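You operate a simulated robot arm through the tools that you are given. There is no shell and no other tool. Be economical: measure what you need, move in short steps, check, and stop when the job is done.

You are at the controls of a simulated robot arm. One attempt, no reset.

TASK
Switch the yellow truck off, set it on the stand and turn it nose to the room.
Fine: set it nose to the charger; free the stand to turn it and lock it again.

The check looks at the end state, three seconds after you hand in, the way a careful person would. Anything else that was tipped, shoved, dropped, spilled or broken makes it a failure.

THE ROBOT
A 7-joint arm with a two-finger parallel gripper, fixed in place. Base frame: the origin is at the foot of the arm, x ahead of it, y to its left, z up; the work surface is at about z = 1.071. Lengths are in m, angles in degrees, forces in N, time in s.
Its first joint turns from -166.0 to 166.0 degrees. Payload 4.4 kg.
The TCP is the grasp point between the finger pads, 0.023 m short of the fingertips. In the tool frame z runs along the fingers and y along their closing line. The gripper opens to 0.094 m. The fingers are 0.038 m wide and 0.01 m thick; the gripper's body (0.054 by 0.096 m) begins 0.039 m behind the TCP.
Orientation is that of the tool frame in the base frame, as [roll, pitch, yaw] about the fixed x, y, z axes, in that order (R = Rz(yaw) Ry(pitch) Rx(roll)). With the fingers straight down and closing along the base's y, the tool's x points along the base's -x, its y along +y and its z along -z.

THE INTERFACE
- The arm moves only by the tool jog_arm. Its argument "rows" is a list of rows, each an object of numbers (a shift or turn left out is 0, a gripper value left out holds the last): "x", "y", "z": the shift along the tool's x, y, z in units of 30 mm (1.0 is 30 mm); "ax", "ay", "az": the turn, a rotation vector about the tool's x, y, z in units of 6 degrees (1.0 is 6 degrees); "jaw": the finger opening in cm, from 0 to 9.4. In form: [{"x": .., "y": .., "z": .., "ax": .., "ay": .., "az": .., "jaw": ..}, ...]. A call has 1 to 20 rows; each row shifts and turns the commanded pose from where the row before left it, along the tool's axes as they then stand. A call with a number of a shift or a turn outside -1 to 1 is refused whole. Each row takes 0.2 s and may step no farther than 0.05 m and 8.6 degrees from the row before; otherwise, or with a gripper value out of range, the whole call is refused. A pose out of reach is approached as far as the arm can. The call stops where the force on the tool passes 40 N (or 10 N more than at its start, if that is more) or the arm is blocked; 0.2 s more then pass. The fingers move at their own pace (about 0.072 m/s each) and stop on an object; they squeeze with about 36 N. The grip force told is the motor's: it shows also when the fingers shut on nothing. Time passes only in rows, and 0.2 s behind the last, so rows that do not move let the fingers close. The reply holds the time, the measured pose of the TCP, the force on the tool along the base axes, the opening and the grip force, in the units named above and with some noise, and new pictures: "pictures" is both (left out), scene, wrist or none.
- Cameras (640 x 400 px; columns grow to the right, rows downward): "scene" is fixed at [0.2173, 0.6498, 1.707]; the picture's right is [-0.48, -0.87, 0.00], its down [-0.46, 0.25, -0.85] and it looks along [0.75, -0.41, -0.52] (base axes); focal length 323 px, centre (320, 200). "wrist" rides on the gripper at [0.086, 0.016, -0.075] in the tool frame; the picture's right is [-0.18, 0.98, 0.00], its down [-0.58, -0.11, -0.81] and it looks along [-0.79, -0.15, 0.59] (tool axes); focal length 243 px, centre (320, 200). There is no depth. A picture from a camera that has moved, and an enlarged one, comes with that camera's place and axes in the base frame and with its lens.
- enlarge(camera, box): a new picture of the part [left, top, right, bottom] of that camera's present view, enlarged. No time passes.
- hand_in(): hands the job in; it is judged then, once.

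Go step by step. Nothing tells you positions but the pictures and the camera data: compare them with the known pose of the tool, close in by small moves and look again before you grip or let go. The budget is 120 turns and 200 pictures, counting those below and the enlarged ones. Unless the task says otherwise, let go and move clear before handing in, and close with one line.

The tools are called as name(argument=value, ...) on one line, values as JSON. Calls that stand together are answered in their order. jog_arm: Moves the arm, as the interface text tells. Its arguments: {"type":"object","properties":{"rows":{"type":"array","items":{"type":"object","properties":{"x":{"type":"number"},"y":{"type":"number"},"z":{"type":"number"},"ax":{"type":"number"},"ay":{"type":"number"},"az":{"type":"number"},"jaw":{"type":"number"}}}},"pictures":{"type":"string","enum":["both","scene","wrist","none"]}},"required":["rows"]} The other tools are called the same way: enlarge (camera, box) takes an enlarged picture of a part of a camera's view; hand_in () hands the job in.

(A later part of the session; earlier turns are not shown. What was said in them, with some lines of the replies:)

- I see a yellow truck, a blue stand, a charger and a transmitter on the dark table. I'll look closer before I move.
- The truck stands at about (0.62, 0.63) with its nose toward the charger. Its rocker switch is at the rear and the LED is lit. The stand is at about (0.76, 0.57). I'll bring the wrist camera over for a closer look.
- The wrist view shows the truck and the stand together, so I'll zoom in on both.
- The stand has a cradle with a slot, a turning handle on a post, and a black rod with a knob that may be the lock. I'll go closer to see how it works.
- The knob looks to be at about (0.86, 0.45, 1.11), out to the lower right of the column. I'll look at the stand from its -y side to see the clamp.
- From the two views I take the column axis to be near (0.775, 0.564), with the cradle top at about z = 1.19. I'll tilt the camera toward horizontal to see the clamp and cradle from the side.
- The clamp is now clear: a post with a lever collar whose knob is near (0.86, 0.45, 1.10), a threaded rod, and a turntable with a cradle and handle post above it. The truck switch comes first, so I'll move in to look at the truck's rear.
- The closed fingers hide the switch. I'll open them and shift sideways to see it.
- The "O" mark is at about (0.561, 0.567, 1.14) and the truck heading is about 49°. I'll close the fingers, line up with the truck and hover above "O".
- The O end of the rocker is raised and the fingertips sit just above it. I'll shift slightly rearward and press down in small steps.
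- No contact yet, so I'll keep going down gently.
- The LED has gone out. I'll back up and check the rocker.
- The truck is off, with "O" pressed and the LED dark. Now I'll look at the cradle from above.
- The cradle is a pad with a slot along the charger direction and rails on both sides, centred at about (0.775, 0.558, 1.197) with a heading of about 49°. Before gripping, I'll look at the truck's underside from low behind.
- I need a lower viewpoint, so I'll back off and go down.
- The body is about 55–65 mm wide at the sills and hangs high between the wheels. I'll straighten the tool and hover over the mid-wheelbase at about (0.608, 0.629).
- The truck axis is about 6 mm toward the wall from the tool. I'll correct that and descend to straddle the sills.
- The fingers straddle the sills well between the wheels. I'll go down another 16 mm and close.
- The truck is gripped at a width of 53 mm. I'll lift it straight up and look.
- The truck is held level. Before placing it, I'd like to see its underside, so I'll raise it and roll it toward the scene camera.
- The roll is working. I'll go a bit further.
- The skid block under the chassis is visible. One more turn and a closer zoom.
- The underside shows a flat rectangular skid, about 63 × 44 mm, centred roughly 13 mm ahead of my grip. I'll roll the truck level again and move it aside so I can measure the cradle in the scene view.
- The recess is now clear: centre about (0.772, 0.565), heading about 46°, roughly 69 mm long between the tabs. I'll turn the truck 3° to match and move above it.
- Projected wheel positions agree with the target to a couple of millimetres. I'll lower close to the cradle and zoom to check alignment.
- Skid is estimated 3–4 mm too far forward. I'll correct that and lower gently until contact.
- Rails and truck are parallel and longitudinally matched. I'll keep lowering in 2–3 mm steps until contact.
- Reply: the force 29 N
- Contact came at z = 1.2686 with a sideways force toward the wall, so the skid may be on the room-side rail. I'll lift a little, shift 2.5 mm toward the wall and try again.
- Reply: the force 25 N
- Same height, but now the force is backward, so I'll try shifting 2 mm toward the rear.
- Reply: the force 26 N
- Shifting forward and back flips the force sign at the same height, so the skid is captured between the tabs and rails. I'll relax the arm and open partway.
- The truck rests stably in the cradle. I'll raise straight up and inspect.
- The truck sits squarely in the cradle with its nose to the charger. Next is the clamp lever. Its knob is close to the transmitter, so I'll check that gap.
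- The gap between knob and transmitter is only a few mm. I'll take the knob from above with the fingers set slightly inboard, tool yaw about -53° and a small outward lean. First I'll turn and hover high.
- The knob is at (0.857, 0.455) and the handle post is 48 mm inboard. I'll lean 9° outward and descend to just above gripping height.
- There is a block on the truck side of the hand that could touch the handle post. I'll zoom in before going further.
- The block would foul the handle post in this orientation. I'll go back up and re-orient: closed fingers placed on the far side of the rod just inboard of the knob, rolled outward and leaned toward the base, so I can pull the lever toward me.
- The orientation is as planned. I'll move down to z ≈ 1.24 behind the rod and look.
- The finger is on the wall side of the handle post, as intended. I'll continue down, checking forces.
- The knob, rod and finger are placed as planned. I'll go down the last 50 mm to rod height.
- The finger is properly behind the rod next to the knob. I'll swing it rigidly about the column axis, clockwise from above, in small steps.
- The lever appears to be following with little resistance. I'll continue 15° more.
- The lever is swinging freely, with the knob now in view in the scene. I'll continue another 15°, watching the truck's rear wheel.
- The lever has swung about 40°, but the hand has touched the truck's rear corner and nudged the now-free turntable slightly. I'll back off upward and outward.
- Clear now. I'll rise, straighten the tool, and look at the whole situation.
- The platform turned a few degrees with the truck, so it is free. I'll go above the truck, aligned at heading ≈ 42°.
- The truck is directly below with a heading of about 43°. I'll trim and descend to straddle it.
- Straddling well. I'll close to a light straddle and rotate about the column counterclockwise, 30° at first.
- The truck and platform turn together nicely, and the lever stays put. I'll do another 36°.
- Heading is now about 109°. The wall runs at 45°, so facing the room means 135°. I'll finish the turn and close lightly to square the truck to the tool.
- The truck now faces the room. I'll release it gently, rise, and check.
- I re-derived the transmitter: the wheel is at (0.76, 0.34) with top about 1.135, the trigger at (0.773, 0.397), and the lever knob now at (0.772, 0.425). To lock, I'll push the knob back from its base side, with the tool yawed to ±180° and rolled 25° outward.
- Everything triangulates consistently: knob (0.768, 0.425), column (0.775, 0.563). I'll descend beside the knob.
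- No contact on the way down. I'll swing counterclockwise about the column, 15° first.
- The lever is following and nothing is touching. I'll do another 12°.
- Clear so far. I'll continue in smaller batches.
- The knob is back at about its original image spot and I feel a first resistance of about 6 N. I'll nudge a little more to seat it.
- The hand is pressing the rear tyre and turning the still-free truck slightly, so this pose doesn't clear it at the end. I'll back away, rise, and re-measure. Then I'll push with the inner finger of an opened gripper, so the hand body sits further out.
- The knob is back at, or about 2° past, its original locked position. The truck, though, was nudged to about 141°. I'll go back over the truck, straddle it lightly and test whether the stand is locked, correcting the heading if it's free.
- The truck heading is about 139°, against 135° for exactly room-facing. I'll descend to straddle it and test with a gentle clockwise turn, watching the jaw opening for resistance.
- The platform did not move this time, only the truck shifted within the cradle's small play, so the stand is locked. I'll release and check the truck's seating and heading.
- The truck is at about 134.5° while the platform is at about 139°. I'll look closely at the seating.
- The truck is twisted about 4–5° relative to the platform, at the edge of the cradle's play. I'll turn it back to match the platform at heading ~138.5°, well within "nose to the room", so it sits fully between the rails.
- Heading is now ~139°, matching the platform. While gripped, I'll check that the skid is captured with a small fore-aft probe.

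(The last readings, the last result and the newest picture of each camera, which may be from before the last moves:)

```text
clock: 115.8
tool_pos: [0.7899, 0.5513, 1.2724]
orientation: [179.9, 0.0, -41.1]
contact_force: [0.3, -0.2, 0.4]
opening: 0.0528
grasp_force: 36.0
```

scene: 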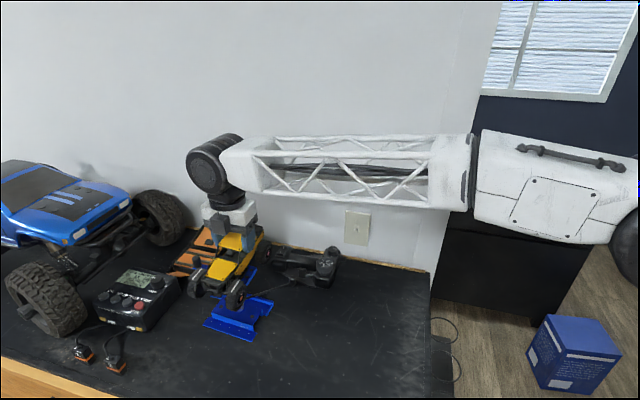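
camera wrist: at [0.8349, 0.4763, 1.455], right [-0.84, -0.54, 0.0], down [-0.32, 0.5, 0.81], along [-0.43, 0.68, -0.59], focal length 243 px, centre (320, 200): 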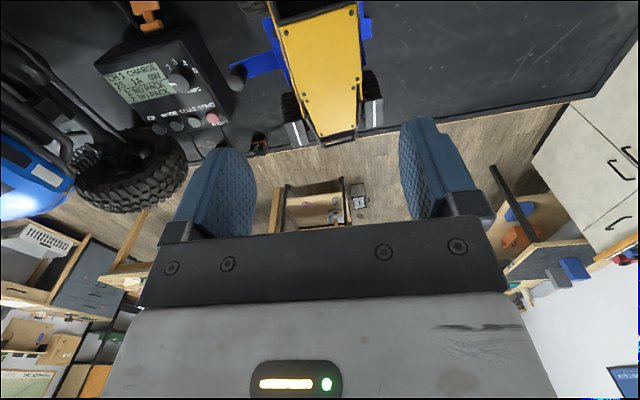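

The restoring forces show the skid is captured in the recess. I'll recentre, release, rise and inspect.

jog_arm(rows=[{"y": 0.05}, {"jaw": 6.2}, {"jaw": 8}, {}, {"z": -0.6}, {"z": -0.9}, {"z": -0.9}, {"z": -0.9}, {"z": -0.6}], pictures="wrist")

enlarge(camera="wrist", box=[200, 0, 440, 200])

enlarge(camera="scene", box=[190, 225, 310, 315])

```text
clock: 117.8
tool_pos: [0.7872, 0.5512, 1.3892]
orientation: [179.9, 0.1, -41.1]
contact_force: [0.4, -0.4, -0.3]
opening: 0.0799
grasp_force: 0.0
camera wrist: at [0.8423, 0.4838, 1.4626], right [-0.79, -0.62, 0.0], down [-0.36, 0.47, 0.81], along [-0.5, 0.63, -0.59], focal length 243 px, centre (320, 200)
```

wrist: 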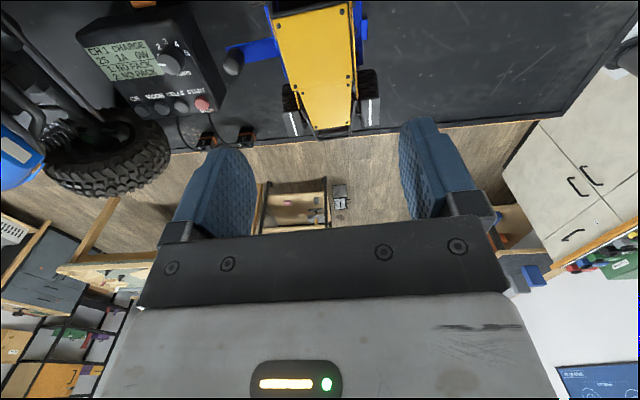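

```text
2.00 times, centred on (320, 100) of wrist
camera zoom: at [0.8423, 0.4838, 1.4626], right [-0.79, -0.62, 0.0], down [-0.36, 0.47, 0.81], along [-0.5, 0.63, -0.59], focal length 485 px, centre (320, 400)
```

zoom: 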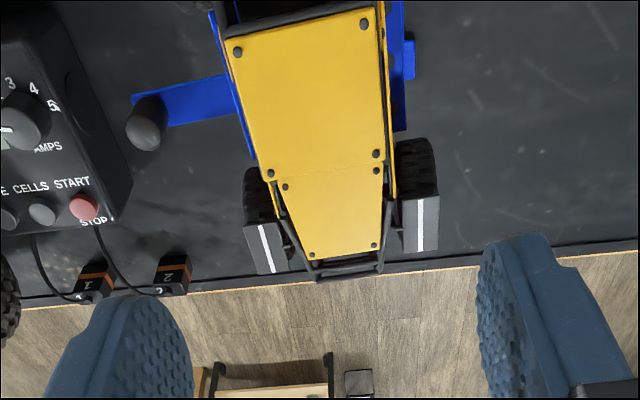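

```text
4.44 times, centred on (250, 270) of scene
camera zoom: at [0.2173, 0.6498, 1.707], right [-0.48, -0.87, 0.0], down [-0.46, 0.25, -0.85], along [0.75, -0.41, -0.52], focal length 1437 px, centre (631, -111)
```

zoom: 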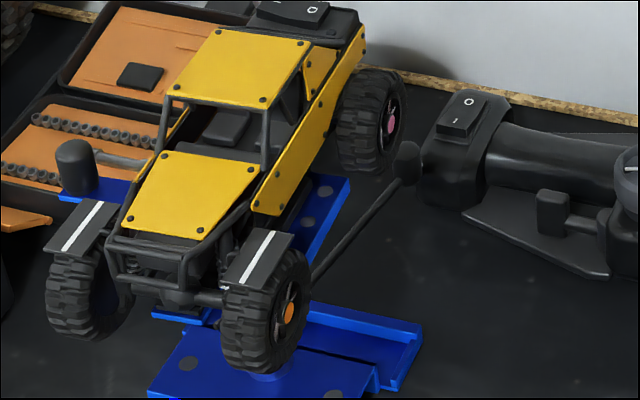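

I realise the earlier lock test may only have taken up the cradle's play. I'll do a decisive test, straddling again and turning ~11° clockwise to see whether the platform follows.

jog_arm(rows=[{"z": 0.9}, {"z": 0.9}, {"z": 0.9}, {"z": 0.9}, {"z": 0.25}, {"jaw": 5.6}, {}, {"x": -0.01, "y": 0.028, "az": 0.5}, {"x": -0.01, "y": 0.028, "az": 0.5}, {"x": -0.01, "y": 0.028, "az": 0.5}, {}], pictures="none")

enlarge(camera="scene", box=[190, 225, 310, 315])

```text
clock: 120.2
tool_pos: [0.7848, 0.5493, 1.2731]
orientation: [179.9, 0.0, -50.2]
contact_force: [2.4, -0.3, 0.3]
opening: 0.0564
grasp_force: 0.8
```

```text
4.44 times, centred on (250, 270) of scene
camera zoom: at [0.2173, 0.6498, 1.707], right [-0.48, -0.87, 0.0], down [-0.46, 0.25, -0.85], along [0.75, -0.41, -0.52], focal length 1437 px, centre (631, -111)
```

zoom: 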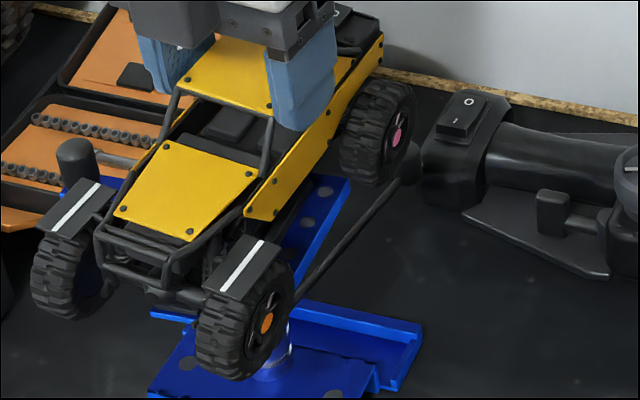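

jog_arm(rows=[{"x": -0.01, "y": 0.028, "az": 0.5}, {}], pictures="none")

enlarge(camera="scene", box=[190, 225, 310, 315])

```text
clock: 120.8
tool_pos: [0.7849, 0.5492, 1.2734]
orientation: [179.9, 0.0, -53.2]
contact_force: [0.7, 2.1, 0.1]
opening: 0.0566
grasp_force: 1.2
```

```text
4.44 times, centred on (250, 270) of scene
camera zoom: at [0.2173, 0.6498, 1.707], right [-0.48, -0.87, 0.0], down [-0.46, 0.25, -0.85], along [0.75, -0.41, -0.52], focal length 1437 px, centre (631, -111)
```

zoom: 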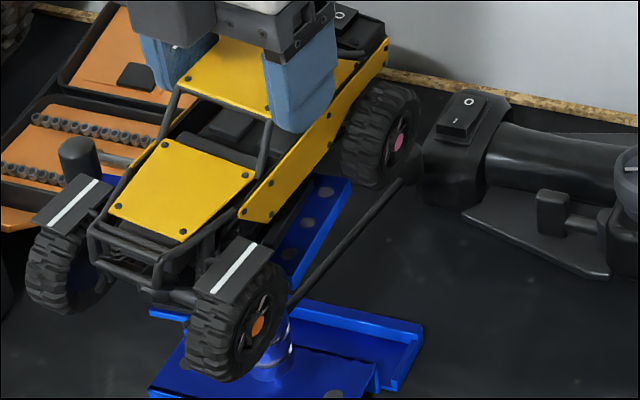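

The platform stayed essentially fixed while the truck twisted about 8° in the cradle. When the stand was free, the platform followed exactly, so it is locked. I'll turn the truck back in line with the platform, grip, press lightly to seat it, and release.

jog_arm(rows=[{"x": 0.01, "y": -0.028, "az": -0.5}, {"x": 0.01, "y": -0.028, "az": -0.5}, {"x": 0.01, "y": -0.028, "az": -0.5}, {"x": 0.01, "y": -0.028, "az": -0.5}, {}, {"jaw": 5.2}, {}, {"z": 0.07}, {}], pictures="none")

enlarge(camera="scene", box=[190, 225, 310, 315])

```text
clock: 122.8
tool_pos: [0.7871, 0.5498, 1.2717]
orientation: [-179.9, -0.2, -41.1]
contact_force: [5.3, 4.3, 7.3]
opening: 0.0529
grasp_force: 35.9
```

```text
4.44 times, centred on (250, 270) of scene
camera zoom: at [0.2173, 0.6498, 1.707], right [-0.48, -0.87, 0.0], down [-0.46, 0.25, -0.85], along [0.75, -0.41, -0.52], focal length 1437 px, centre (631, -111)
```

zoom: 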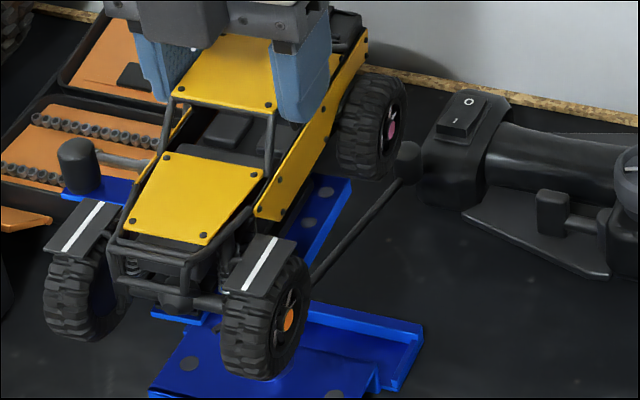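

The whole stand shifts minutely rather than the turntable turning, which is further proof it's locked. Releasing and rising.

jog_arm(rows=[{"y": -0.06, "z": -0.05}, {"jaw": 6.2}, {"jaw": 8}, {}, {"z": -0.6}, {"z": -0.9}, {"z": -0.9}, {"z": -0.9}, {"z": -0.6}], pictures="none")

enlarge(camera="scene", box=[190, 225, 310, 315])

enlarge(camera="wrist", box=[200, 0, 440, 200])

```text
clock: 124.8
tool_pos: [0.7901, 0.55, 1.3894]
orientation: [179.9, 0.1, -41.2]
contact_force: [0.0, -0.2, 0.3]
opening: 0.0802
grasp_force: 0.0
```

```text
4.44 times, centred on (250, 270) of scene
camera zoom: at [0.2173, 0.6498, 1.707], right [-0.48, -0.87, 0.0], down [-0.46, 0.25, -0.85], along [0.75, -0.41, -0.52], focal length 1437 px, centre (631, -111)
```

zoom: 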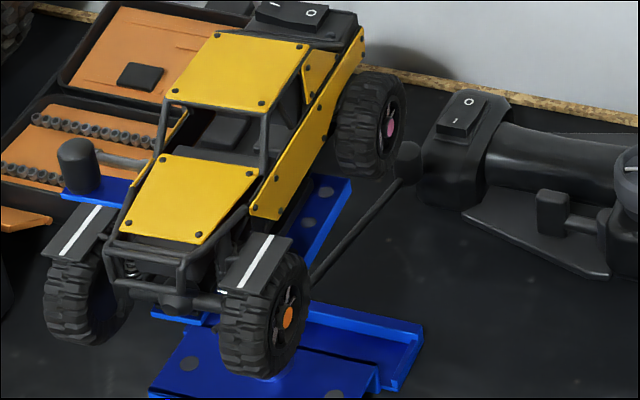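

```text
2.00 times, centred on (320, 100) of wrist
camera zoom: at [0.8434, 0.4826, 1.464], right [-0.79, -0.62, 0.0], down [-0.36, 0.47, 0.81], along [-0.5, 0.63, -0.59], focal length 485 px, centre (320, 400)
```

zoom: 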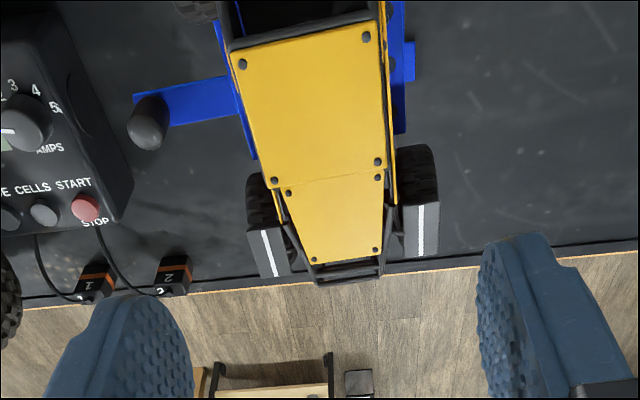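

The truck is aligned with the platform, facing the room, and the lever knob is at its original locked spot. I'll move the arm clear and make a final check of the switch and the whole scene.

jog_arm(rows=[{"z": -0.8}, {"z": -0.8}, {"x": 0.8, "y": 0.5}, {"x": 0.8, "y": 0.8}, {"y": 1}, {"y": 1}, {"y": 1}, {"y": 1}, {"y": 1}, {"y": 1}, {}, {}], pictures="scene")

enlarge(camera="scene", box=[190, 215, 310, 315])

enlarge(camera="scene", box=[220, 215, 280, 265])

```text
clock: 127.4
tool_pos: [0.6787, 0.3549, 1.4385]
orientation: [179.8, 0.0, -41.3]
contact_force: [0.2, 0.1, 0.1]
opening: 0.0798
grasp_force: 0.1
```

scene: 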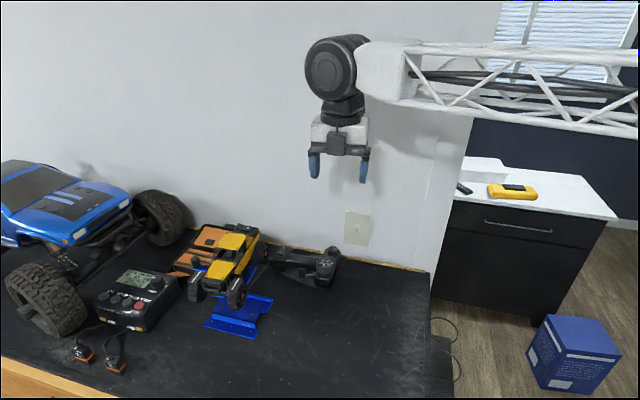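

```text
4.00 times, centred on (250, 265) of scene
camera zoom: at [0.2173, 0.6498, 1.707], right [-0.48, -0.87, 0.0], down [-0.46, 0.25, -0.85], along [0.75, -0.41, -0.52], focal length 1294 px, centre (600, -60)
```

zoom: 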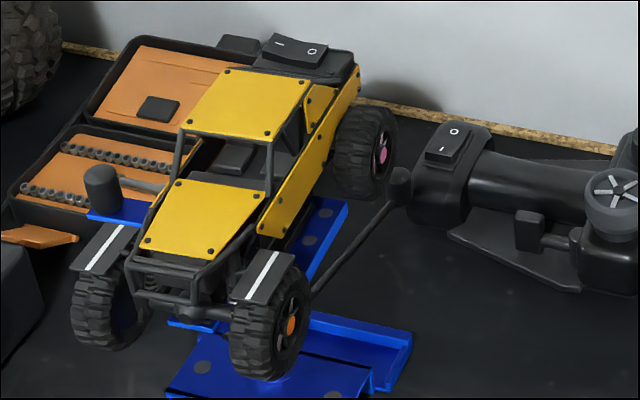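

```text
8.00 times, centred on (250, 240) of scene
camera zoom: at [0.2173, 0.6498, 1.707], right [-0.48, -0.87, 0.0], down [-0.46, 0.25, -0.85], along [0.75, -0.41, -0.52], focal length 2587 px, centre (880, -120)
```

zoom: 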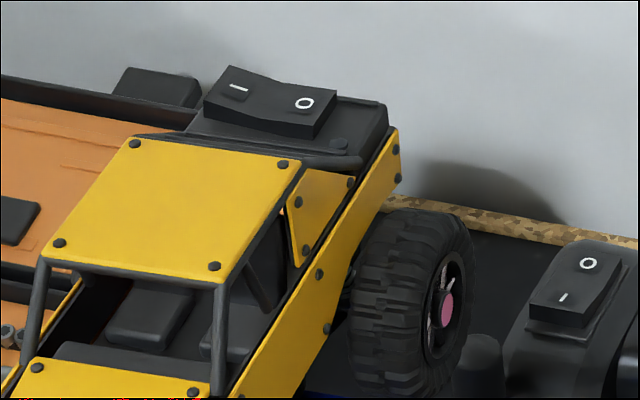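

The truck is off, level on the stand and nose to the room. The lever is back in its locked position and nothing else has been disturbed, so I'm handing in.

hand_in()

```text
The job is handed in.
```

The yellow truck is switched off and on the stand with its nose to the room, about 3–4° off square to the table edge, and the stand is locked again.
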